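You operate a simulated robot arm through the tools that you are given. There is no shell and no other tool. Be economical: measure what you need, move in short steps, check, and stop when the job is done.

Carry out the task below with a simulated robot arm. There is one attempt and no reset: what you move stays moved.

TASK
Top up the pods. At the end: the green block stands where the silver steel cap stood; the silver steel cap stands on top of the blue scrub pad; there are three pods on the dishwasher worktop, made up from those on the crockery worktop; whatever was shut is shut again. Leave all else as you found it, and nothing knocked over.

It is judged by the outcome, as a careful person would: the job done as asked, and still so three seconds after it is handed in. It fails if anything else is knocked over, pushed out of place, dropped, spilled or broken. Lids that push on must go on centred and level and be pressed home; caps that screw on are set level and turned clockwise until they are tight.

THE ROBOT
A 6-joint arm with a two-finger parallel gripper, fixed in place. Base frame: the origin is at the foot of the arm, x ahead of it, y to its left, z up; the work surface is at about z = 910. Readings come in mm, rad, newtons and seconds.
With the tool pointing down near the work surface it reaches from about 240 to 620 mm from the base axis. Its first joint turns from -1.152 to 1.152 rad. Payload 2.7 kg.
Tool frame: the origin (TCP) lies between the finger pads and is the grasp point; the fingertips stand 23 mm ahead of it; z points along the fingers, y is the line along which they close. Largest opening 94 mm; finger width 38, thickness 10; the body of the gripper, 54 by 96 mm, starts 39 mm behind the TCP.
Orientation is that of the tool frame in the base frame, as a unit quaternion [x, y, z, w]. With the fingers straight down and closing along the base's y, the tool's x points along the base's -x, its y along +y and its z along -z.

THE INTERFACE
- The arm moves only by the tool step_arm. Its argument "commands" is a list of rows, each a list of 2 entries, a list of its own where there are three numbers: the shift along the tool's x, y, z in m, then the turn, a rotation vector about the tool's x, y, z in rad. In form: [[[x, y, z], [rx, ry, rz]], ...]. A call has 1 to 12 rows; each row is the pose to reach, as a shift and turn from the pose commanded when the call began, along the tool's axes at that moment. "gripper" is the finger opening in m, from 0 to 0.094, set as the call begins (left out, the last holds). A row lasts 0.2 s, in which the tool goes at most 50 mm and 0.15 rad; a call with a longer step from one row to the next is refused whole, and so is a gripper value outside its range. A pose out of reach is approached as far as the arm can. The call stops where the force on the tool passes 40 N (or 10 N more than at its start, if that is more) or the arm is blocked; 0.2 s more then pass. The fingers move at their own pace (about 45 mm/s each) and stop on an object; they squeeze with about 33 N. The grip force told is the motor's: it shows also when the fingers shut on nothing. Time passes only in rows, and 0.2 s behind the last, so rows that repeat a pose let the fingers close. The reply holds the time, the measured pose of the TCP, the force on the tool along the base axes, the opening and the grip force, in the units named above and with some noise, with the torque about the TCP (base axes, N m) and any sound that the robot's microphone picked up.
- Cameras (640 x 400 px; columns grow to the right, rows downward): "scene" is fixed at [87.8, -448.3, 1396.9]; the picture's right is [0.61, -0.79, 0.00], its down [-0.51, -0.39, -0.77] and it looks along [0.61, 0.47, -0.64] (base axes); focal length 300 px, centre (320, 200). "wrist" rides on the gripper at [86, 16, -74] in the tool frame; the picture's right is [-0.18, 0.98, 0.00], its down [-0.58, -0.11, -0.81] and it looks along [-0.79, -0.15, 0.59] (tool axes); focal length 243 px, centre (320, 200). There is no depth. A picture from a camera that has moved, and an enlarged one, comes with that camera's place and axes in the base frame and with its lens.
- snapshot(camera): a new picture of that camera. It takes no simulated time.
- zoom(camera, box): a new picture of the part [left, top, right, bottom] of that camera's present view, enlarged. It takes no simulated time.
- sign_off(): hands the job in; it is judged then, once.

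Go step by step. Nothing tells you positions but the pictures and the camera data: compare them with the known pose of the tool, close in by small moves and look again before you grip or let go. The budget is 120 turns and 64 pictures, counting those below and the enlarged ones. Unless the task says otherwise, let go and move clear before handing in, and close with one line.

The tools are called after "Request:" as a command line: name --argument value ..., lists and objects as JSON in quotes. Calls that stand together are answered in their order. step_arm: Moves the arm, as the interface text tells. Its arguments: {"type":"object","properties":{"commands":{"type":"array","items":{"type":"array"}},"gripper":{"type":"number"}},"required":["commands"]} The other tools are called the same way: snapshot (camera) takes a picture; zoom (camera, box) takes an enlarged picture of a part of a camera's view; sign_off () hands the job in.

At the start:

```text
time: 0.0
eef_pos: [441.6, 20.8, 1157.3]
ee_rot: [0.0, 1.0, 0.0, 0.0]
ft_force: [-0.4, -0.6, 0.3]
torque: [0.01, -0.02, 0.03]
opening: 94.0
finger_force: 0.0
```

scene: 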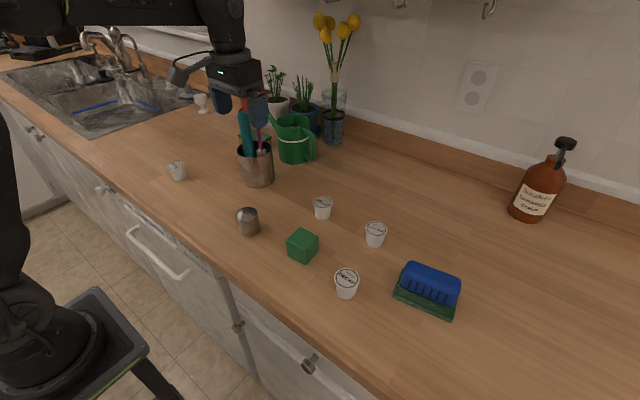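
wrist: 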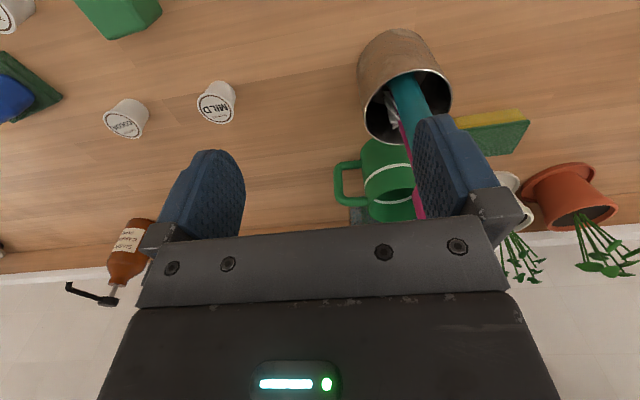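

I see four pods, the green block, the steel cap and the blue scrub pad. I'll zoom in to identify the worktops and the details.

Request:
zoom --camera "scene" --box '[0, 100, 320, 400]'

Request:
zoom --camera "scene" --box '[220, 180, 480, 340]'

Request:
zoom --camera "scene" --box '[0, 20, 200, 145]'

```text
1.33 times, centred on (160, 250) of scene
camera zoom: at [87.8, -448.3, 1396.9], right [0.61, -0.79, 0.0], down [-0.51, -0.39, -0.77], along [0.61, 0.47, -0.64], focal length 400 px, centre (533, 133)
```

zoom: 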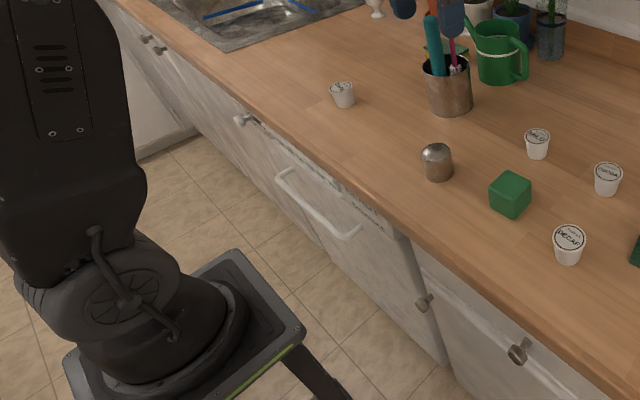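

```text
2.46 times, centred on (350, 260) of scene
camera zoom: at [87.8, -448.3, 1396.9], right [0.61, -0.79, 0.0], down [-0.51, -0.39, -0.77], along [0.61, 0.47, -0.64], focal length 739 px, centre (246, 52)
```

zoom: 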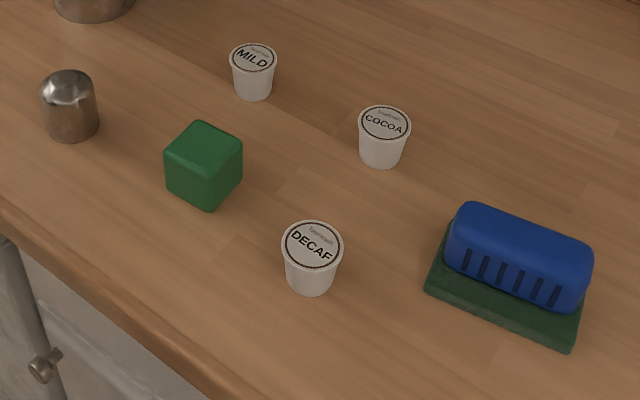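

```text
3.20 times, centred on (100, 82) of scene
camera zoom: at [87.8, -448.3, 1396.9], right [0.61, -0.79, 0.0], down [-0.51, -0.39, -0.77], along [0.61, 0.47, -0.64], focal length 960 px, centre (1024, 576)
```

zoom: 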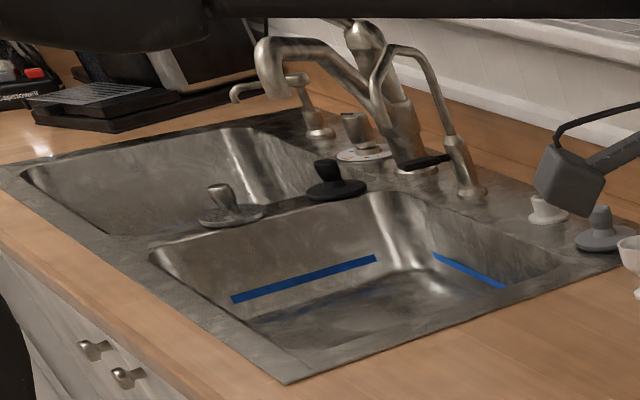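

The dishwasher front (bar handle) seems to span about y = -70 to 470, with one pod above it; three pods lie to the right of it. I'll check the seams and the lone pod.

Request:
zoom --camera "scene" --box '[190, 240, 290, 302]'

Request:
zoom --camera "scene" --box '[70, 140, 230, 240]'

Request:
zoom --camera "scene" --box '[180, 60, 360, 200]'

```text
6.40 times, centred on (240, 271) of scene
camera zoom: at [87.8, -448.3, 1396.9], right [0.61, -0.79, 0.0], down [-0.51, -0.39, -0.77], along [0.61, 0.47, -0.64], focal length 1921 px, centre (832, -254)
```

zoom: 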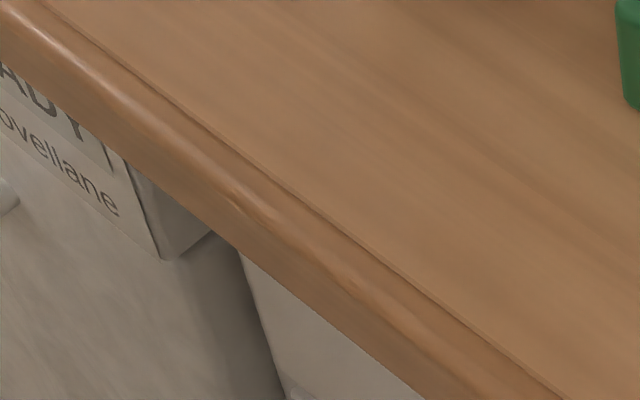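

```text
4.00 times, centred on (150, 190) of scene
camera zoom: at [87.8, -448.3, 1396.9], right [0.61, -0.79, 0.0], down [-0.51, -0.39, -0.77], along [0.61, 0.47, -0.64], focal length 1201 px, centre (1000, 240)
```

zoom: 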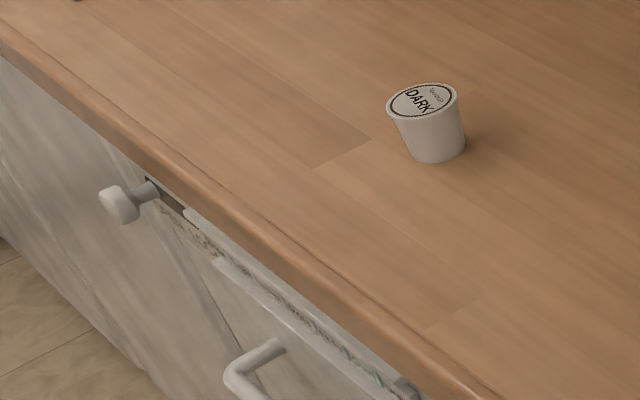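

```text
2.86 times, centred on (270, 130) of scene
camera zoom: at [87.8, -448.3, 1396.9], right [0.61, -0.79, 0.0], down [-0.51, -0.39, -0.77], along [0.61, 0.47, -0.64], focal length 858 px, centre (463, 400)
```

zoom: 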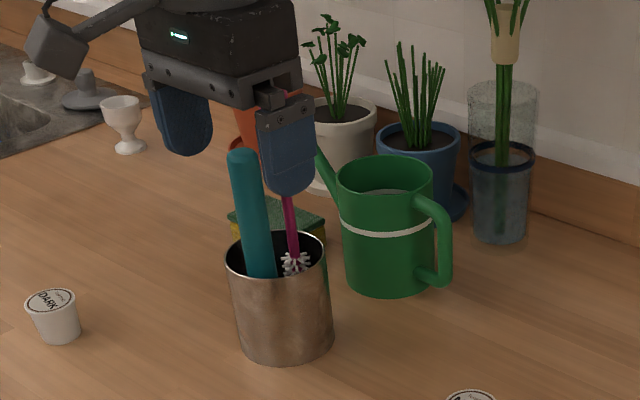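

The dishwasher worktop (roughly y from -50 to 470) holds only DARK, so two of the three pods on the right must go there. I'll move over the steel cap (about x 373, y -28) and look.

Request:
step_arm --commands '[[[0.023, -0.016, 0.027], [0, 0, 0]], [[0.046, -0.033, 0.054], [0, 0, 0]], [[0.0686, -0.0488, 0.08], [0, 0, 0]], [[0.0686, -0.0488, 0.107], [0, 0, 0]], [[0.0686, -0.0488, 0.107], [0, 0, 0]]]'

Request:
snapshot --camera "wrist"

Request:
snapshot --camera "scene"

```text
time: 1.2
eef_pos: [371.3, -29.6, 1050.9]
ee_rot: [0.0, 1.0, 0.0, 0.0]
ft_force: [-0.2, -0.4, -0.1]
torque: [0.01, -0.01, -0.01]
opening: 93.9
finger_force: 0.0
```

```text
55 pictures are left
camera wrist: at [283.6, -13.2, 1125.7], right [0.18, 0.98, 0.0], down [0.58, -0.11, 0.81], along [0.79, -0.15, -0.59], focal length 243 px, centre (320, 200)
```

wrist: 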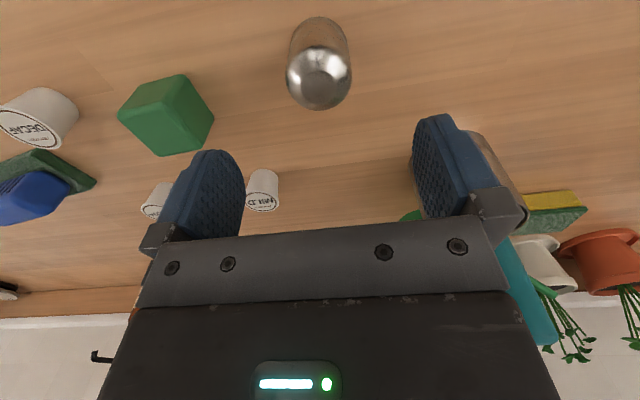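

```text
54 pictures are left
```

scene: 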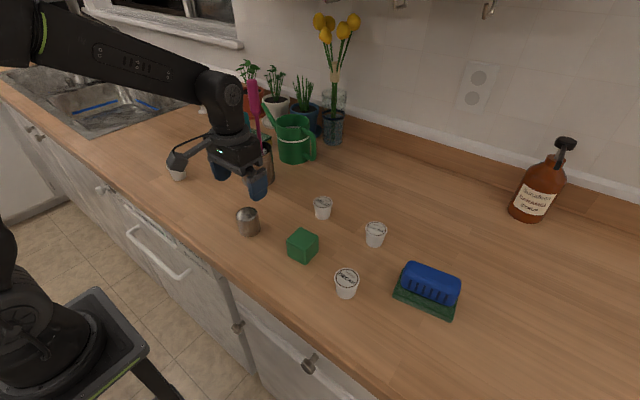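

The cap is about 49 mm wide with its centre near (371, -27). I'll go down over it and grip.

Request:
step_arm --commands '[[[0, 0.003, 0.04], [0, 0, 0]], [[0, 0.003, 0.08], [0, 0, 0]], [[0, 0.003, 0.1], [0, 0, 0]], [[0, 0.003, 0.109], [0, 0, 0]], [[0, 0.003, 0.109], [0, 0, 0]]]'

Request:
snapshot --camera "wrist"

```text
time: 2.4
eef_pos: [372.8, -26.7, 943.6]
ee_rot: [0.0, 1.0, -0.001, 0.0]
ft_force: [-0.4, 0.5, -0.1]
torque: [0.02, 0.01, -0.02]
opening: 93.9
finger_force: 0.1
```

```text
53 pictures are left
camera wrist: at [285.5, -9.5, 1017.4], right [0.18, 0.98, 0.0], down [0.58, -0.11, 0.81], along [0.79, -0.15, -0.59], focal length 243 px, centre (320, 200)
```

wrist: 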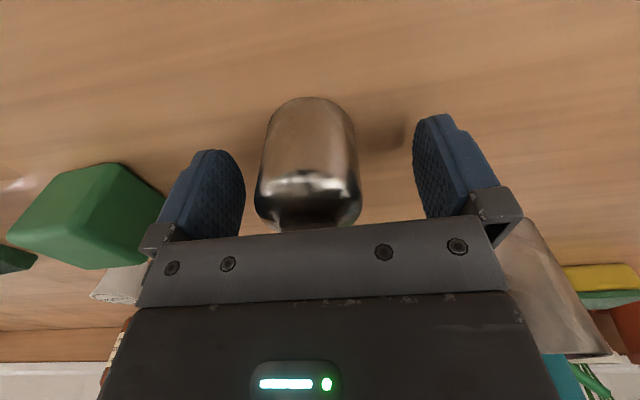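

The cap is centred nearer y = -31, so I'll shift 4 mm and close.

Request:
step_arm --commands '[[[0.0015, -0.0045, 0], [0, 0, 0]], [[0.0015, -0.0045, 0], [0, 0, 0]]]'

Request:
step_arm --commands '[[[0, 0, 0], [0, 0, 0]], [[0, 0, 0], [0, 0, 0]], [[0, 0, 0], [0, 0, 0]], [[0, 0, 0], [0, 0, 0]], [[0, 0, 0], [0, 0, 0]]]' --gripper 0.03

Request:
snapshot --camera "wrist"

```text
time: 3.0
eef_pos: [369.6, -30.4, 942.3]
ee_rot: [-0.001, 1.0, 0.0, 0.0]
ft_force: [0.4, -0.2, 0.3]
torque: [0.01, 0.0, 0.02]
opening: 93.8
finger_force: 0.1
```

```text
time: 4.2
eef_pos: [370.0, -30.5, 943.5]
ee_rot: [0.001, 1.0, 0.0, 0.0]
ft_force: [0.2, -0.4, 1.2]
torque: [0.02, 0.0, 0.0]
opening: 45.0
finger_force: 32.6
```

```text
52 pictures are left
camera wrist: at [283.4, -14.2, 1017.2], right [0.18, 0.98, 0.0], down [0.58, -0.11, 0.81], along [0.79, -0.15, -0.59], focal length 243 px, centre (320, 200)
```

wrist: 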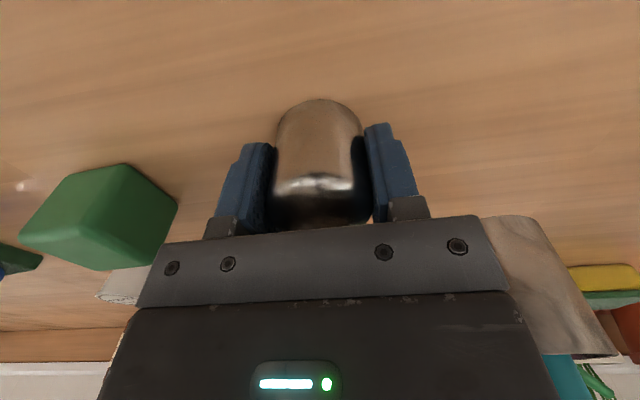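

The cap is held (45 mm) and stood at (369.5, -30.5). I'll lift it and carry it toward the scrub pad, stopping short to look.

Request:
step_arm --commands '[[[0, 0, -0.03], [0, 0, 0]], [[0, 0, -0.07], [0, 0, 0]], [[0, 0, -0.12], [0, 0, 0]], [[0, -0.045, -0.14], [0, 0, 0]], [[0, -0.09, -0.14], [0, 0, 0]], [[0, -0.135, -0.14], [0, 0, 0]], [[0, -0.18, -0.14], [0, 0, 0]], [[0, -0.225, -0.14], [0, 0, 0]], [[0, -0.27, -0.14], [0, 0, 0]], [[0, -0.315, -0.14], [0, 0, 0]], [[0, -0.36, -0.14], [0, 0, 0]], [[0, -0.36, -0.14], [0, 0, 0]]]'

Request:
snapshot --camera "wrist"

Request:
zoom --camera "scene" --box '[380, 245, 480, 325]'

```text
time: 6.8
eef_pos: [368.5, -391.6, 1084.6]
ee_rot: [0.0, 1.0, 0.0, 0.0]
ft_force: [0.2, -0.5, -0.2]
torque: [0.01, 0.04, 0.02]
opening: 45.0
finger_force: 33.4
```

```text
51 pictures are left
camera wrist: at [281.0, -374.9, 1158.7], right [0.18, 0.98, 0.0], down [0.58, -0.11, 0.81], along [0.79, -0.15, -0.59], focal length 243 px, centre (320, 200)
```

wrist: 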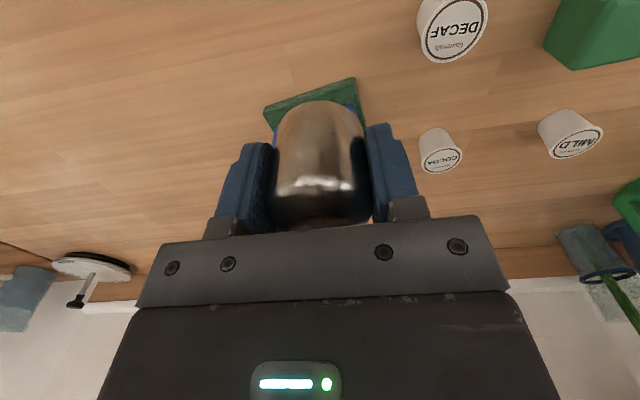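

```text
5.00 times, centred on (430, 285) of scene
camera zoom: at [87.8, -448.4, 1396.9], right [0.61, -0.79, 0.0], down [-0.51, -0.39, -0.77], along [0.61, 0.47, -0.64], focal length 1501 px, centre (-230, -225)
```

zoom: 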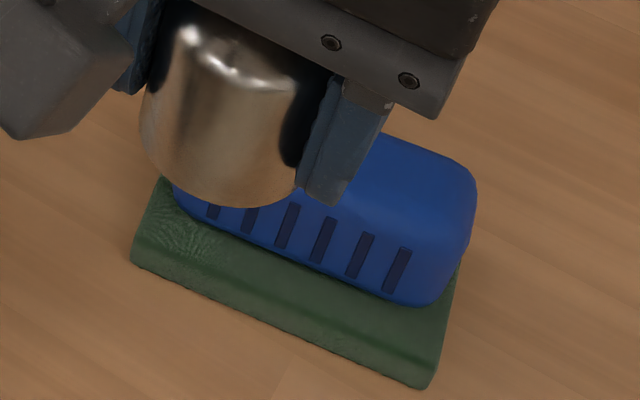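

The pad's near edge runs from (409, -366) to (427, -466). I'll move aside briefly for an unobstructed close view of the pad's top.

Request:
step_arm --commands '[[[0, 0.045, 0], [0, 0, 0]], [[0, 0.09, 0], [0, 0, 0]], [[0, 0.135, 0], [0, 0, 0]], [[0, 0.135, 0], [0, 0, 0]]]'

Request:
zoom --camera "scene" --box '[380, 250, 480, 325]'

Request:
snapshot --camera "wrist"

```text
time: 7.8
eef_pos: [366.2, -252.3, 1082.9]
ee_rot: [0.0, 1.0, 0.0, 0.0]
ft_force: [-0.6, -0.1, -0.6]
torque: [0.01, 0.01, -0.02]
opening: 45.5
finger_force: 33.4
```

```text
5.33 times, centred on (430, 288) of scene
camera zoom: at [87.8, -448.3, 1396.9], right [0.61, -0.79, 0.0], down [-0.51, -0.39, -0.77], along [0.61, 0.47, -0.64], focal length 1601 px, centre (-267, -267)
```

zoom: 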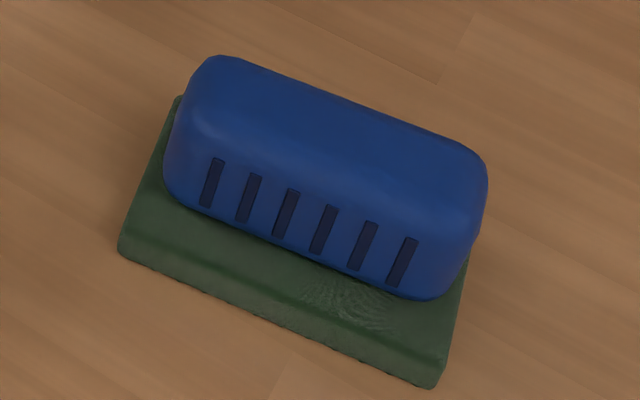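

```text
48 pictures are left
camera wrist: at [279.0, -236.4, 1157.7], right [0.18, 0.98, 0.0], down [0.58, -0.11, 0.81], along [0.79, -0.15, -0.59], focal length 243 px, centre (320, 200)
```

wrist: 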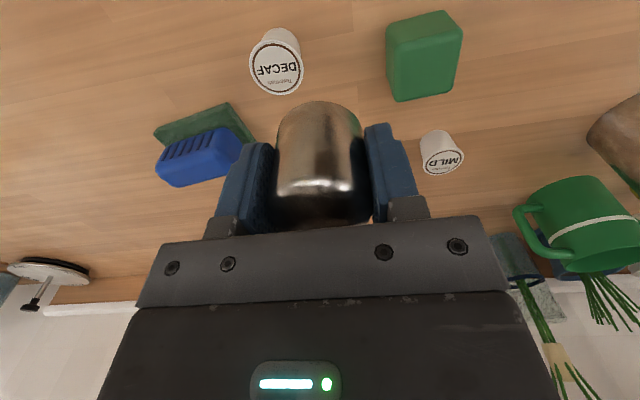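

The blue top is flat with rounded edges, but its height and depth are ambiguous from this side. I'll turn the wrist 90° above the pad so the wrist camera looks along its length.

Request:
step_arm --commands '[[[-0.0066, -0.0136, -0.0006], [0, 0, 0.1309]], [[-0.0132, -0.0272, -0.0012], [0, 0, 0.2618]], [[-0.0198, -0.0408, -0.0018], [0, 0, 0.3927]], [[-0.0263, -0.0543, -0.0023], [0, 0, 0.5236]], [[-0.0329, -0.0679, -0.003], [0, 0, 0.6545]], [[-0.0395, -0.0815, -0.0035], [0, 0, 0.7854]], [[-0.0461, -0.0951, -0.0041], [0, 0, 0.9163]], [[-0.0527, -0.1087, -0.0047], [0, 0, 1.0472]], [[-0.0593, -0.1223, -0.0053], [0, 0, 1.1781]], [[-0.0658, -0.1358, -0.0058], [0, 0, 1.309]], [[-0.0724, -0.1494, -0.0064], [0, 0, 1.4399]], [[-0.079, -0.163, -0.007], [0, 0, 1.5708]]]'

Request:
snapshot --camera "wrist"

```text
time: 10.4
eef_pos: [444.9, -415.1, 1086.9]
ee_rot: [0.708, 0.706, 0.0, 0.001]
ft_force: [-0.2, 0.5, -0.1]
torque: [-0.04, -0.05, 0.0]
opening: 45.4
finger_force: 32.9
out of reach, approached as far as the arm can: row 12
```

```text
47 pictures are left
camera wrist: at [461.0, -328.4, 1162.0], right [0.98, -0.19, 0.0], down [-0.11, -0.58, 0.81], along [-0.15, -0.79, -0.59], focal length 243 px, centre (320, 200)
```

wrist: 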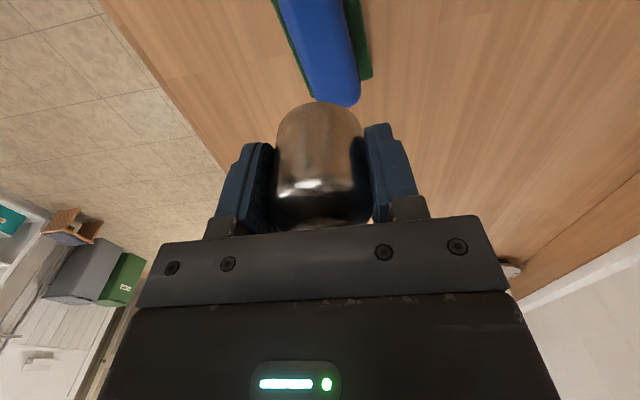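

Request:
zoom --camera "wrist" --box '[250, 0, 400, 110]'

```text
3.64 times, centred on (325, 55) of wrist
camera zoom: at [461.0, -328.4, 1162.0], right [0.98, -0.19, 0.0], down [-0.11, -0.58, 0.81], along [-0.15, -0.79, -0.59], focal length 882 px, centre (302, 727)
```

zoom: 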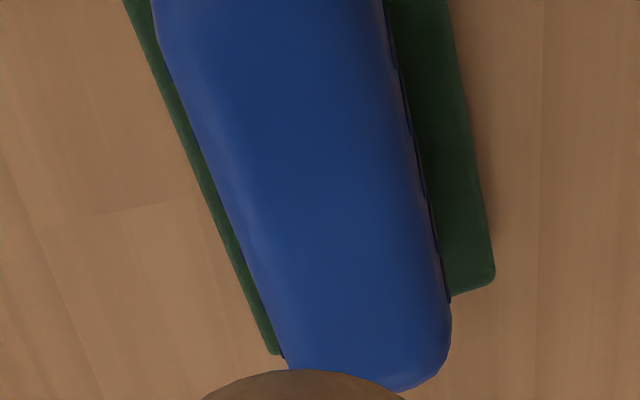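

The blue top looks about 40 mm wide with its centre near x = 451. I'll lower the cap to about 15 mm above it and check alignment from both cameras.

Request:
step_arm --commands '[[[0.002, 0.002, 0.03], [0, 0, 0]], [[0.003, 0.005, 0.06], [0, 0, 0]], [[0.003, 0.007, 0.08], [0, 0, 0]], [[0.003, 0.007, 0.08], [0, 0, 0]]]'

Request:
zoom --camera "wrist" --box '[220, 0, 420, 130]'

Request:
zoom --camera "scene" --box '[380, 240, 480, 320]'

```text
time: 11.4
eef_pos: [452.2, -412.5, 1008.8]
ee_rot: [0.707, 0.707, 0.0, 0.001]
ft_force: [-0.9, 0.3, 6.1]
torque: [0.04, 0.13, -0.01]
opening: 45.2
finger_force: 33.3
```

```text
3.08 times, centred on (320, 65) of wrist
camera zoom: at [468.0, -325.9, 1082.8], right [0.98, -0.18, 0.0], down [-0.11, -0.58, 0.81], along [-0.15, -0.79, -0.59], focal length 746 px, centre (320, 615)
```

zoom: 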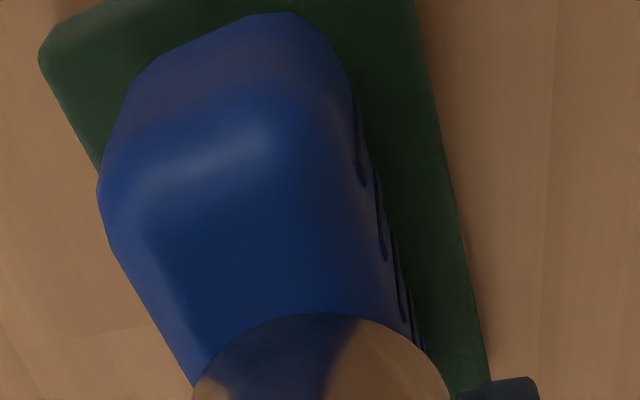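

```text
5.00 times, centred on (430, 280) of scene
camera zoom: at [87.7, -448.2, 1396.9], right [0.61, -0.79, 0.0], down [-0.51, -0.39, -0.77], along [0.61, 0.47, -0.64], focal length 1501 px, centre (-230, -200)
```

zoom: 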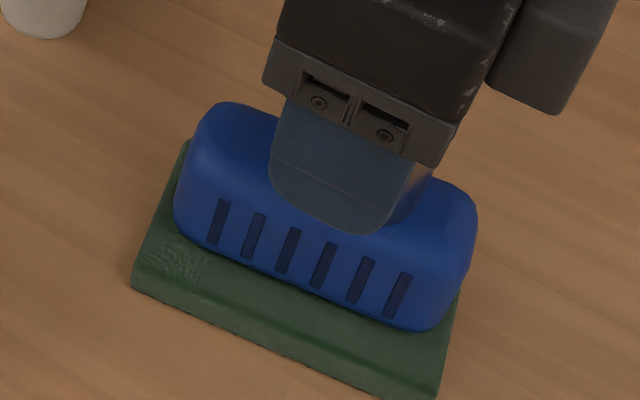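

The cap has touched the pad's top at a TCP height of about 1009 (6 N). I'll hold still to read the settled force before letting go.

Request:
step_arm --commands '[[[0, 0, 0], [0, 0, 0]], [[0, 0, 0], [0, 0, 0]]]'

Request:
snapshot --camera "wrist"

```text
time: 12.0
eef_pos: [453.2, -414.6, 1006.9]
ee_rot: [0.707, 0.707, -0.001, 0.002]
ft_force: [-0.4, 0.5, 8.1]
torque: [0.05, 0.13, 0.05]
opening: 45.0
finger_force: 32.8
```

```text
43 pictures are left
camera wrist: at [467.9, -326.0, 1082.8], right [0.98, -0.18, 0.0], down [-0.11, -0.58, 0.81], along [-0.15, -0.79, -0.59], focal length 243 px, centre (320, 200)
```

wrist: 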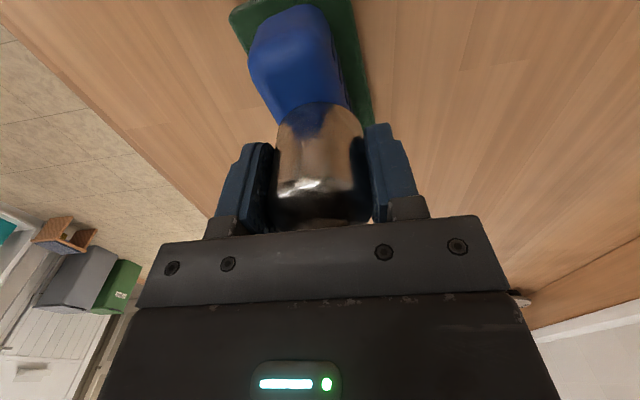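

Contact leans a bit to the front, so I'll lift slightly, shift 3 mm toward the front and set down again.

Request:
step_arm --commands '[[[0, 0, -0.006], [0, 0, 0]], [[0, -0.003, -0.006], [0, 0, 0]], [[0, -0.003, -0.003], [0, 0, 0]], [[0, -0.003, -0.001], [0, 0, 0]], [[0, -0.003, -0.001], [0, 0, 0]]]'

```text
time: 13.2
eef_pos: [448.5, -410.7, 1008.1]
ee_rot: [0.707, 0.707, 0.0, -0.001]
ft_force: [-0.4, 0.2, -0.6]
torque: [-0.01, 0.02, -0.02]
opening: 45.0
finger_force: 33.1
```

Request:
step_arm --commands '[[[0, 0, 0.001], [0, 0, 0]], [[0, 0, 0.001], [0, 0, 0]]]'

```text
time: 13.8
eef_pos: [447.8, -411.2, 1008.4]
ee_rot: [0.707, 0.708, 0.0, 0.001]
ft_force: [0.0, 0.1, 1.7]
torque: [-0.01, -0.01, 0.0]
opening: 45.1
finger_force: 33.1
```

It is just touching with no tilt torque, so I'll open the fingers slowly.

Request:
step_arm --commands '[[[0, 0, 0.0005], [0, 0, 0]], [[0, 0, 0.0005], [0, 0, 0]]]' --gripper 0.052

Request:
step_arm --commands '[[[0, 0, 0], [0, 0, 0]], [[0, 0, 0], [0, 0, 0]], [[0, 0, 0], [0, 0, 0]]]' --gripper 0.075

Request:
zoom --camera "wrist" --box '[200, 0, 440, 240]'

```text
time: 14.4
eef_pos: [448.9, -410.6, 1007.6]
ee_rot: [0.707, 0.707, 0.0, 0.0]
ft_force: [-1.1, 0.0, 0.2]
torque: [-0.02, 0.0, -0.01]
opening: 52.0
finger_force: 0.1
```

```text
time: 15.2
eef_pos: [448.5, -410.6, 1007.1]
ee_rot: [0.707, 0.707, 0.0, 0.0]
ft_force: [0.2, -0.3, -0.3]
torque: [-0.01, 0.02, 0.0]
opening: 74.7
finger_force: 0.2
```

```text
1.67 times, centred on (320, 120) of wrist
camera zoom: at [464.5, -323.9, 1082.1], right [0.98, -0.18, 0.0], down [-0.11, -0.58, 0.81], along [-0.15, -0.79, -0.59], focal length 404 px, centre (320, 333)
```

zoom: 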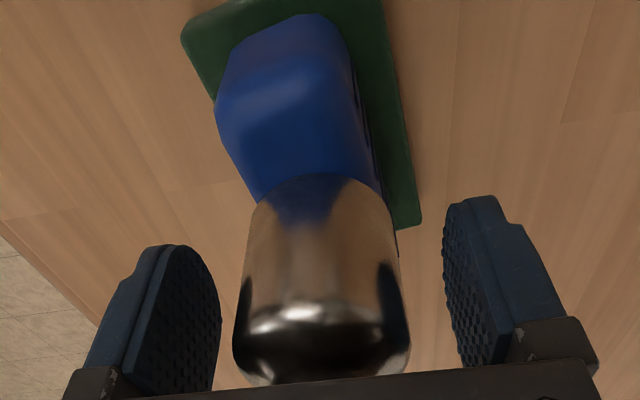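

The cap stands on the pad. I'll rise clear, turn the wrist back and go over the green block.

Request:
step_arm --commands '[[[0, 0, -0.02], [0, 0, 0]], [[0, 0, -0.06], [0, 0, 0]], [[0, 0, -0.1], [0, 0, 0]]]'

Request:
step_arm --commands '[[[0.0205, -0.0048, 0.0], [0, 0, -0.1309]], [[0.041, -0.0097, 0.0], [0, 0, -0.2618]], [[0.0615, -0.0145, 0.0], [0, 0, -0.3927]], [[0.082, -0.0193, 0.0], [0, 0, -0.5236]], [[0.1025, -0.0242, 0.0], [0, 0, -0.6545]], [[0.123, -0.029, 0.0], [0, 0, -0.7854]], [[0.1435, -0.0338, 0.01], [0, 0, -0.9163]], [[0.164, -0.0387, 0.02], [0, 0, -1.0472]], [[0.1845, -0.0435, 0.03], [0, 0, -1.1781]], [[0.205, -0.0483, 0.035], [0, 0, -1.309]], [[0.2255, -0.0532, 0.04], [0, 0, -1.4399]], [[0.246, -0.058, 0.04], [0, 0, -1.5708]]]' --gripper 0.094

Request:
snapshot --camera "wrist"

Request:
snapshot --camera "scene"

```text
time: 16.0
eef_pos: [444.5, -408.4, 1104.5]
ee_rot: [0.707, 0.707, 0.0, -0.001]
ft_force: [-0.1, 0.3, -0.3]
torque: [-0.02, 0.05, -0.01]
opening: 75.1
finger_force: 0.1
out of reach, approached as far as the arm can: row 3
```

```text
time: 18.6
eef_pos: [383.4, -160.3, 1063.6]
ee_rot: [0.0, 1.0, 0.001, 0.0]
ft_force: [-0.8, -0.3, 0.2]
torque: [0.01, 0.0, -0.01]
opening: 94.1
finger_force: 0.0
```

```text
41 pictures are left
camera wrist: at [296.2, -144.1, 1139.4], right [0.18, 0.98, 0.0], down [0.58, -0.11, 0.81], along [0.79, -0.15, -0.59], focal length 243 px, centre (320, 200)
```

wrist: 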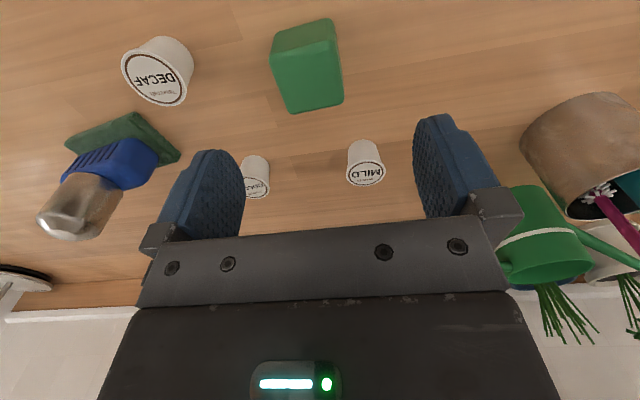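

```text
40 pictures are left
```

scene: 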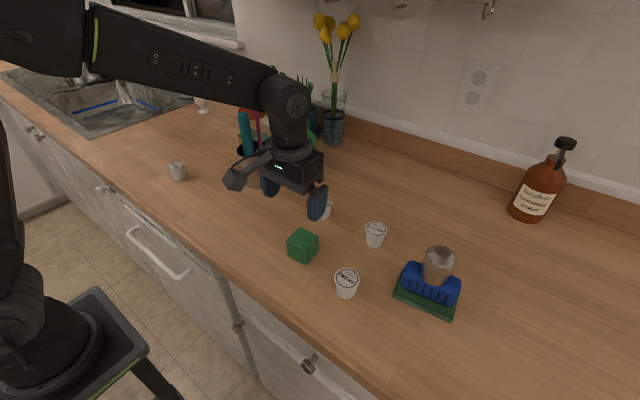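

Cap upright on the pad. I'll zoom on the green block to get its orientation.

Request:
zoom --camera "wrist" --box '[240, 0, 380, 125]'

Request:
zoom --camera "scene" --box '[260, 210, 340, 270]'

```text
3.20 times, centred on (310, 62) of wrist
camera zoom: at [296.2, -144.1, 1139.4], right [0.18, 0.98, 0.0], down [0.58, -0.11, 0.81], along [0.79, -0.15, -0.59], focal length 776 px, centre (352, 640)
```

zoom: 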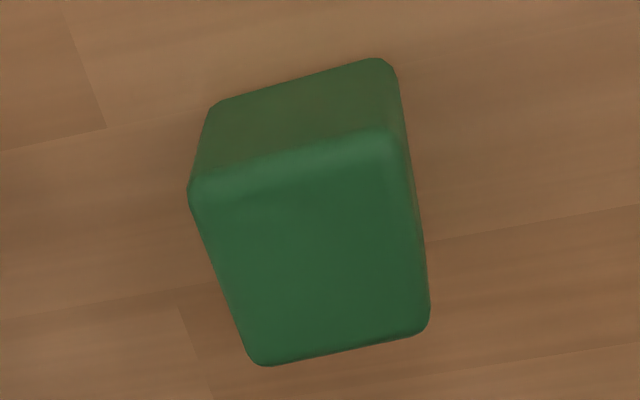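

```text
6.67 times, centred on (300, 240) of scene
camera zoom: at [87.8, -448.3, 1396.9], right [0.61, -0.79, 0.0], down [-0.51, -0.39, -0.77], along [0.61, 0.47, -0.64], focal length 2001 px, centre (453, -67)
```

zoom: 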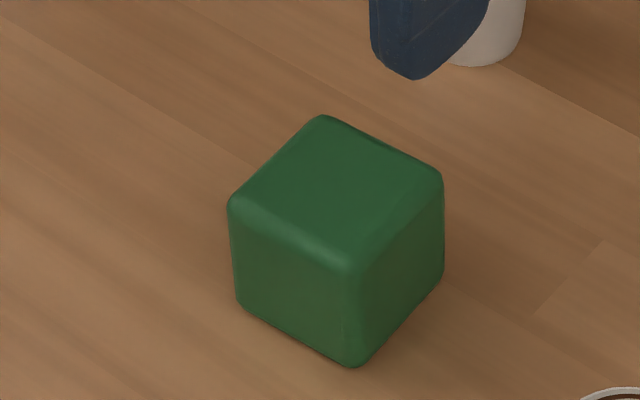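

The block is aligned with the base axes, about 46 mm, centred near (390, -170). I'll go down and grip it.

Request:
step_arm --commands '[[[-0.0066, -0.01, 0.04], [0, 0, 0]], [[-0.0066, -0.01, 0.08], [0, 0, 0]], [[-0.0066, -0.01, 0.11], [0, 0, 0]], [[-0.0066, -0.01, 0.125], [0, 0, 0]], [[-0.0066, -0.01, 0.125], [0, 0, 0]]]'

Request:
snapshot --camera "wrist"

```text
time: 19.8
eef_pos: [391.4, -169.7, 937.7]
ee_rot: [-0.001, 1.0, 0.0, 0.0]
ft_force: [0.7, -0.5, -0.2]
torque: [0.01, 0.03, -0.02]
opening: 93.7
finger_force: 0.0
```

```text
37 pictures are left
camera wrist: at [304.4, -153.3, 1012.5], right [0.18, 0.98, 0.0], down [0.58, -0.11, 0.81], along [0.79, -0.15, -0.59], focal length 243 px, centre (320, 200)
```

wrist: 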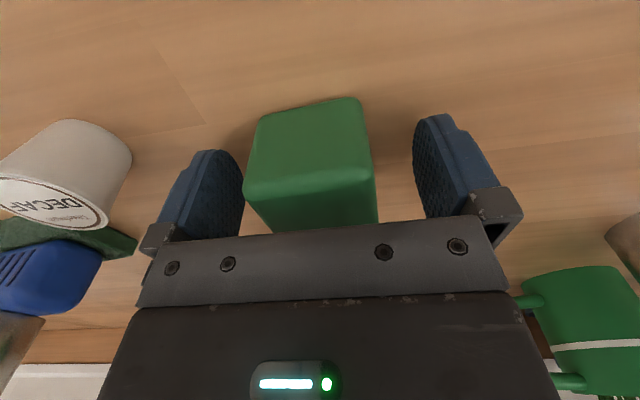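

Well between the fingers; close, then lift.

Request:
step_arm --commands '[[[0, 0, 0], [0, 0, 0]], [[0, 0, 0], [0, 0, 0]], [[0, 0, 0], [0, 0, 0]], [[0, 0, 0], [0, 0, 0]], [[0, 0, 0], [0, 0, 0]]]' --gripper 0.03

Request:
step_arm --commands '[[[0, 0, -0.03], [0, 0, 0]], [[0, 0, -0.07], [0, 0, 0]], [[0.005, 0.04, -0.07], [0, 0, 0]], [[0.01, 0.085, -0.07], [0, 0, 0]], [[0.018, 0.125, -0.07], [0, 0, 0]], [[0.021, 0.14, -0.05], [0, 0, 0]], [[0.021, 0.14, -0.02], [0, 0, 0]], [[0.021, 0.14, -0.02], [0, 0, 0]]]'

Request:
snapshot --camera "wrist"

```text
time: 21.0
eef_pos: [391.7, -168.5, 937.9]
ee_rot: [0.0, 1.0, 0.0, 0.001]
ft_force: [0.5, -0.3, 0.0]
torque: [-0.01, -0.01, 0.0]
opening: 49.3
finger_force: 32.6
```

```text
time: 22.8
eef_pos: [373.3, -31.0, 958.1]
ee_rot: [0.0, 1.0, -0.001, 0.0]
ft_force: [-1.1, 0.8, 0.7]
torque: [-0.02, 0.0, -0.02]
opening: 49.5
finger_force: 32.6
```

```text
36 pictures are left
camera wrist: at [286.8, -14.5, 1033.1], right [0.18, 0.98, 0.0], down [0.58, -0.11, 0.81], along [0.79, -0.15, -0.59], focal length 243 px, centre (320, 200)
```

wrist: 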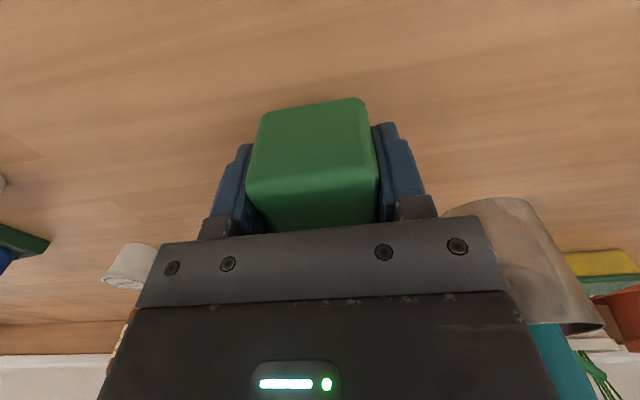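

The block's centre is about (374, -31); I'll shift 4 mm back to the cap's spot (369.5, -30.5) and set it down.

Request:
step_arm --commands '[[[0.0045, 0.0005, 0.008], [0, 0, 0]], [[0.0045, 0.0005, 0.014], [0, 0, 0]], [[0.0045, 0.0005, 0.018], [0, 0, 0]], [[0.0045, 0.0005, 0.0195], [0, 0, 0]], [[0.0045, 0.0005, 0.0205], [0, 0, 0]]]'

```text
time: 24.0
eef_pos: [366.2, -29.5, 938.3]
ee_rot: [0.0, 1.0, -0.001, 0.0]
ft_force: [-0.8, 0.9, 1.0]
torque: [0.04, 0.0, -0.03]
opening: 49.3
finger_force: 32.7
```

Request:
step_arm --commands '[[[-0.0015, 0, 0.0], [0, 0, 0]], [[-0.0015, 0, 0.001], [0, 0, 0]], [[-0.0015, 0, 0.001], [0, 0, 0]]]'

```text
time: 24.8
eef_pos: [367.6, -31.0, 938.8]
ee_rot: [0.0, 1.0, 0.001, 0.0]
ft_force: [0.0, -1.0, 0.4]
torque: [0.02, -0.02, -0.03]
opening: 49.3
finger_force: 33.2
```

Request:
step_arm --commands '[[[0, 0, 0.001], [0, 0, 0]], [[0, 0, 0.001], [0, 0, 0]]]'

Request:
step_arm --commands '[[[0, 0, 0], [0, 0, 0]], [[0, 0, 0], [0, 0, 0]]]' --gripper 0.056

Request:
step_arm --commands '[[[0, 0, 0], [0, 0, 0]], [[0, 0, 0], [0, 0, 0]], [[0, 0, 0], [0, 0, 0]], [[0, 0, -0.03], [0, 0, 0]], [[0, 0, -0.07], [0, 0, 0]], [[0, 0, -0.11], [0, 0, 0]]]' --gripper 0.09

Request:
zoom --camera "wrist" --box '[200, 0, 440, 150]'

```text
time: 25.4
eef_pos: [369.1, -30.5, 938.1]
ee_rot: [0.001, 1.0, -0.001, 0.001]
ft_force: [-7.5, 2.4, 21.0]
torque: [0.04, 0.35, -0.01]
opening: 49.1
finger_force: 32.8
```

```text
time: 26.0
eef_pos: [368.8, -30.7, 936.0]
ee_rot: [0.0, 1.0, 0.0, 0.0]
ft_force: [0.3, -0.6, -0.4]
torque: [-0.03, 0.0, 0.0]
opening: 56.1
finger_force: 0.0
```

```text
time: 27.4
eef_pos: [371.0, -26.0, 1048.1]
ee_rot: [0.0, 1.0, 0.001, 0.0]
ft_force: [0.6, -0.1, -0.4]
torque: [0.01, -0.01, 0.04]
opening: 90.1
finger_force: 0.3
```

```text
2.67 times, centred on (320, 75) of wrist
camera zoom: at [283.8, -10.3, 1122.7], right [0.18, 0.98, 0.0], down [0.58, -0.11, 0.81], along [0.79, -0.15, -0.59], focal length 647 px, centre (320, 533)
```

zoom: 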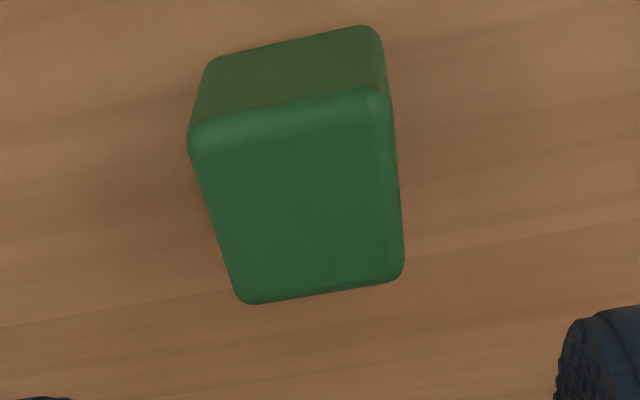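

The block stands at about (369, -30), matching the cap's old spot. Next I go over the MILD pod, which I take to be at (511, -130).

Request:
step_arm --commands '[[[-0.03, -0.025, 0], [0, 0, 0]], [[-0.065, -0.05, 0], [0, 0, 0]], [[-0.1, -0.075, 0], [0, 0, 0]], [[-0.137, -0.1, 0], [0, 0, 0]], [[-0.137, -0.1, 0.01], [0, 0, 0]]]' --gripper 0.085

Request:
zoom --camera "wrist" --box '[200, 0, 440, 150]'

```text
time: 28.6
eef_pos: [505.5, -130.4, 1034.8]
ee_rot: [0.001, 1.0, 0.0, 0.0]
ft_force: [0.0, -0.1, 0.0]
torque: [0.02, -0.01, -0.02]
opening: 85.2
finger_force: 0.2
```

```text
2.67 times, centred on (320, 75) of wrist
camera zoom: at [418.9, -115.5, 1109.5], right [0.18, 0.98, 0.0], down [0.58, -0.11, 0.81], along [0.79, -0.15, -0.59], focal length 647 px, centre (320, 533)
```

zoom: 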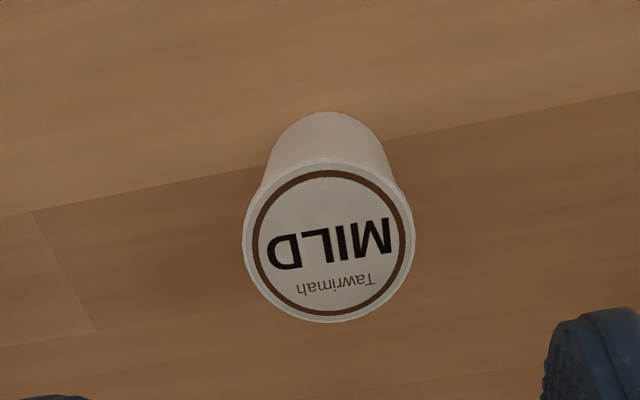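

MILD's centre is near (508, -129.5), with a lid about 43 mm wide. I'll descend and grip it near the rim.

Request:
step_arm --commands '[[[-0.0025, 0.001, 0.04], [0, 0, 0]], [[-0.0025, 0.001, 0.075], [0, 0, 0]], [[-0.0025, 0.001, 0.094], [0, 0, 0]], [[-0.0025, 0.001, 0.094], [0, 0, 0]]]'

Request:
snapshot --camera "wrist"

```text
time: 29.6
eef_pos: [507.5, -127.4, 941.5]
ee_rot: [0.0, 1.0, 0.0, 0.0]
ft_force: [0.4, 0.4, -0.4]
torque: [0.02, 0.01, 0.01]
opening: 85.0
finger_force: 0.0
```

```text
33 pictures are left
camera wrist: at [419.9, -112.0, 1015.9], right [0.18, 0.98, 0.0], down [0.58, -0.11, 0.81], along [0.79, -0.15, -0.59], focal length 243 px, centre (320, 200)
```

wrist: 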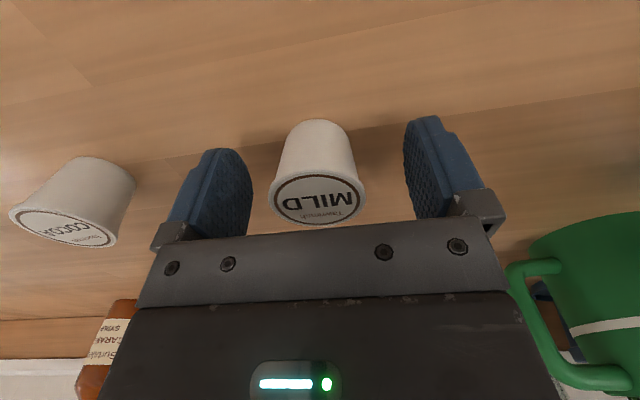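

Request:
step_arm --commands '[[[0, -0.002, 0], [0, 0, 0]], [[0, -0.002, 0], [0, 0, 0]]]'

Request:
step_arm --commands '[[[0, 0, 0], [0, 0, 0]], [[0, 0, 0], [0, 0, 0]], [[0, 0, 0], [0, 0, 0]], [[0, 0, 0], [0, 0, 0]]]' --gripper 0.034

Request:
snapshot --camera "wrist"

```text
time: 30.2
eef_pos: [507.6, -131.1, 941.9]
ee_rot: [0.0, 1.0, 0.001, 0.001]
ft_force: [0.1, -1.0, 0.1]
torque: [0.0, 0.01, -0.01]
opening: 85.0
finger_force: 0.1
```

```text
time: 31.2
eef_pos: [507.8, -131.2, 941.3]
ee_rot: [0.001, 1.0, 0.0, 0.0]
ft_force: [-0.2, 0.4, -0.4]
torque: [0.02, -0.02, 0.0]
opening: 41.9
finger_force: 33.4
```

```text
32 pictures are left
camera wrist: at [420.3, -114.6, 1016.9], right [0.18, 0.98, 0.0], down [0.58, -0.11, 0.81], along [0.79, -0.15, -0.59], focal length 243 px, centre (320, 200)
```

wrist: 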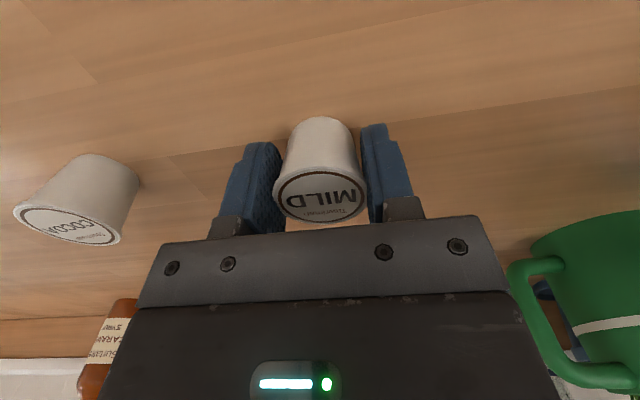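

Held at the rim, upright. I'll lift it, draw back to x = 385 and carry it to about (385, 130), clear of the crock.

Request:
step_arm --commands '[[[0, 0, -0.03], [0, 0, 0]], [[0, 0, -0.075], [0, 0, 0]], [[0.04, 0, -0.09], [0, 0, 0]], [[0.08, 0.01, -0.09], [0, 0, 0]], [[0.115, 0.035, -0.09], [0, 0, 0]], [[0.123, 0.08, -0.09], [0, 0, 0]], [[0.123, 0.125, -0.09], [0, 0, 0]], [[0.123, 0.17, -0.09], [0, 0, 0]], [[0.123, 0.215, -0.09], [0, 0, 0]], [[0.123, 0.25, -0.09], [0, 0, 0]], [[0.123, 0.261, -0.06], [0, 0, 0]], [[0.123, 0.261, -0.02], [0, 0, 0]]]'

Request:
snapshot --camera "wrist"

Request:
snapshot --camera "scene"

```text
time: 33.8
eef_pos: [384.7, 129.0, 963.8]
ee_rot: [0.001, 1.0, 0.001, 0.0]
ft_force: [-0.5, 0.1, -0.9]
torque: [-0.01, 0.03, 0.0]
opening: 41.7
finger_force: 33.3
```

```text
31 pictures are left
camera wrist: at [298.4, 146.0, 1038.9], right [0.18, 0.98, 0.0], down [0.58, -0.11, 0.81], along [0.79, -0.15, -0.59], focal length 243 px, centre (320, 200)
```

wrist: 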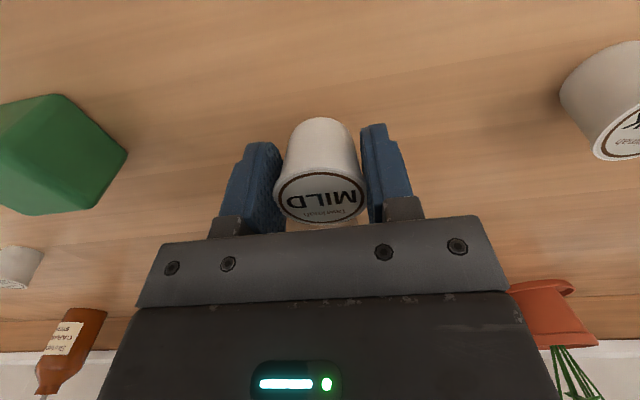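

```text
30 pictures are left
```

scene: 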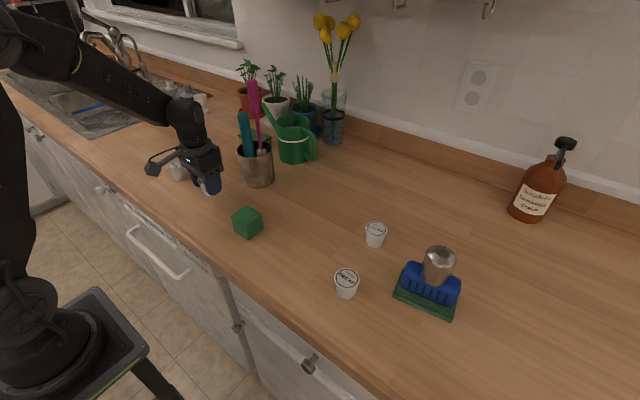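

The carry went well. DARK is at about (390, 274), so I'll set MILD at y = 110 to leave room for another pod between.

Request:
step_arm --commands '[[[0, -0.02, 0], [0, 0, 0]], [[0, -0.02, 0.01], [0, 0, 0]], [[0, -0.02, 0.017], [0, 0, 0]], [[0, -0.02, 0.0195], [0, 0, 0]], [[0, -0.02, 0.0195], [0, 0, 0]]]'

Request:
step_arm --commands '[[[0, 0, 0.001], [0, 0, 0]], [[0, 0, 0.001], [0, 0, 0]]]'

```text
time: 35.0
eef_pos: [384.9, 109.6, 944.4]
ee_rot: [-0.001, 1.0, 0.0, 0.0]
ft_force: [0.1, 0.5, -0.5]
torque: [0.0, 0.02, -0.02]
opening: 41.9
finger_force: 33.0
```

```text
time: 35.6
eef_pos: [384.4, 109.4, 942.6]
ee_rot: [0.0, 1.0, -0.001, 0.0]
ft_force: [-0.2, 0.5, 0.4]
torque: [0.01, 0.0, -0.05]
opening: 41.9
finger_force: 32.6
```

Request:
step_arm --commands '[[[0, 0, 0.0008], [0, 0, 0]], [[0, 0, 0.0008], [0, 0, 0]]]'

```text
time: 36.2
eef_pos: [384.2, 109.1, 941.5]
ee_rot: [0.0, 1.0, -0.001, 0.0]
ft_force: [0.5, -0.1, 0.1]
torque: [-0.01, 0.0, 0.02]
opening: 41.7
finger_force: 33.1
```

Request:
step_arm --commands '[[[0, 0, 0.0007], [0, 0, 0]], [[0, 0, 0.0007], [0, 0, 0]]]'

```text
time: 36.8
eef_pos: [385.6, 110.3, 941.9]
ee_rot: [0.0, 1.0, 0.0, 0.001]
ft_force: [-3.8, 0.6, 11.9]
torque: [-0.03, 0.07, -0.04]
opening: 42.0
finger_force: 33.2
```

It has contact with the worktop. I'll open, rise and look.

Request:
step_arm --commands '[[[0, 0, 0], [0, 0, 0]], [[0, 0, 0], [0, 0, 0]]]' --gripper 0.048

Request:
step_arm --commands '[[[0, 0, 0], [0, 0, 0]], [[0, 0, 0], [0, 0, 0]], [[0, 0, -0.03], [0, 0, 0]], [[0, 0, -0.07], [0, 0, 0]], [[0, 0, -0.11], [0, 0, 0]]]' --gripper 0.065

Request:
snapshot --camera "wrist"

```text
time: 37.4
eef_pos: [384.5, 109.8, 941.8]
ee_rot: [0.0, 1.0, 0.0, 0.0]
ft_force: [-0.3, -0.4, -0.1]
torque: [0.03, -0.02, -0.02]
opening: 48.1
finger_force: 0.2
```

```text
time: 38.6
eef_pos: [384.5, 108.5, 1054.0]
ee_rot: [0.0, 1.0, 0.0, 0.001]
ft_force: [0.7, -0.7, 0.2]
torque: [0.01, 0.04, -0.01]
opening: 65.0
finger_force: 0.0
```

```text
29 pictures are left
camera wrist: at [298.6, 124.9, 1128.1], right [0.18, 0.98, 0.0], down [0.58, -0.11, 0.81], along [0.79, -0.15, -0.59], focal length 243 px, centre (320, 200)
```

wrist: 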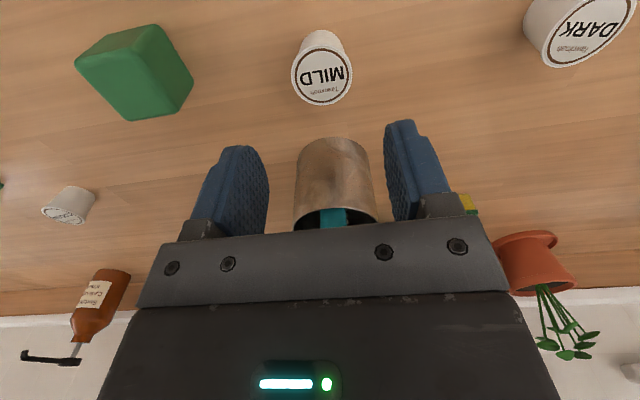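

MILD stands at (385, 110). Now to DECAF, at about (369, -292).

Request:
step_arm --commands '[[[0.002, -0.045, 0], [0, 0, 0]], [[0.004, -0.09, 0], [0, 0, 0]], [[0.006, -0.135, 0], [0, 0, 0]], [[0.008, -0.18, 0], [0, 0, 0]], [[0.01, -0.225, 0], [0, 0, 0]], [[0.012, -0.27, 0], [0, 0, 0]], [[0.014, -0.315, 0], [0, 0, 0]], [[0.0165, -0.36, 0], [0, 0, 0]], [[0.0165, -0.4, 0], [0, 0, 0]], [[0.0165, -0.4, 0.01], [0, 0, 0]]]' --gripper 0.085

Request:
zoom --camera "wrist" --box '[200, 0, 440, 150]'

```text
time: 40.8
eef_pos: [366.5, -291.6, 1040.9]
ee_rot: [0.001, 1.0, 0.0, 0.0]
ft_force: [-0.5, 0.6, 0.4]
torque: [0.01, 0.04, 0.02]
opening: 85.2
finger_force: 0.0
```

```text
2.67 times, centred on (320, 75) of wrist
camera zoom: at [280.0, -275.5, 1115.8], right [0.18, 0.98, 0.0], down [0.58, -0.11, 0.81], along [0.79, -0.15, -0.59], focal length 647 px, centre (320, 533)
```

zoom: 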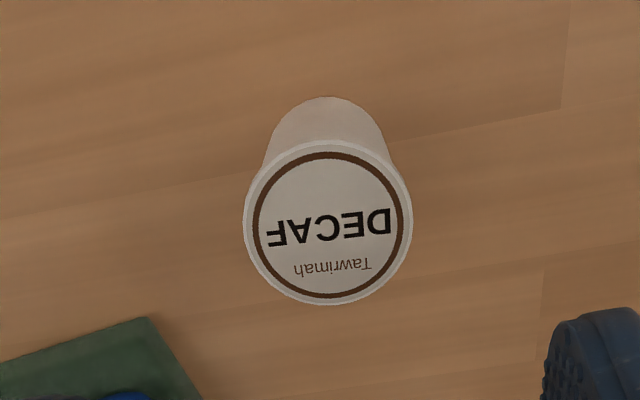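

DECAF's centre is near (366, -290). I'll descend and check before gripping.

Request:
step_arm --commands '[[[0, 0.0005, 0.04], [0, 0, 0]], [[0, 0.0005, 0.08], [0, 0, 0]], [[0, 0.0005, 0.0995], [0, 0, 0]], [[0, 0.0005, 0.0995], [0, 0, 0]]]'

Request:
snapshot --camera "wrist"

```text
time: 41.8
eef_pos: [368.0, -289.9, 940.0]
ee_rot: [0.0, 1.0, 0.001, -0.001]
ft_force: [-0.4, 0.2, -0.1]
torque: [-0.01, 0.0, 0.0]
opening: 84.9
finger_force: 0.1
```

```text
27 pictures are left
camera wrist: at [281.1, -273.1, 1015.1], right [0.18, 0.98, 0.0], down [0.58, -0.11, 0.81], along [0.79, -0.15, -0.59], focal length 243 px, centre (320, 200)
```

wrist: 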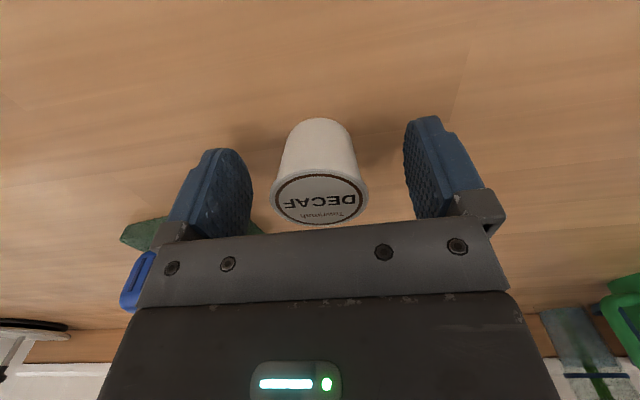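

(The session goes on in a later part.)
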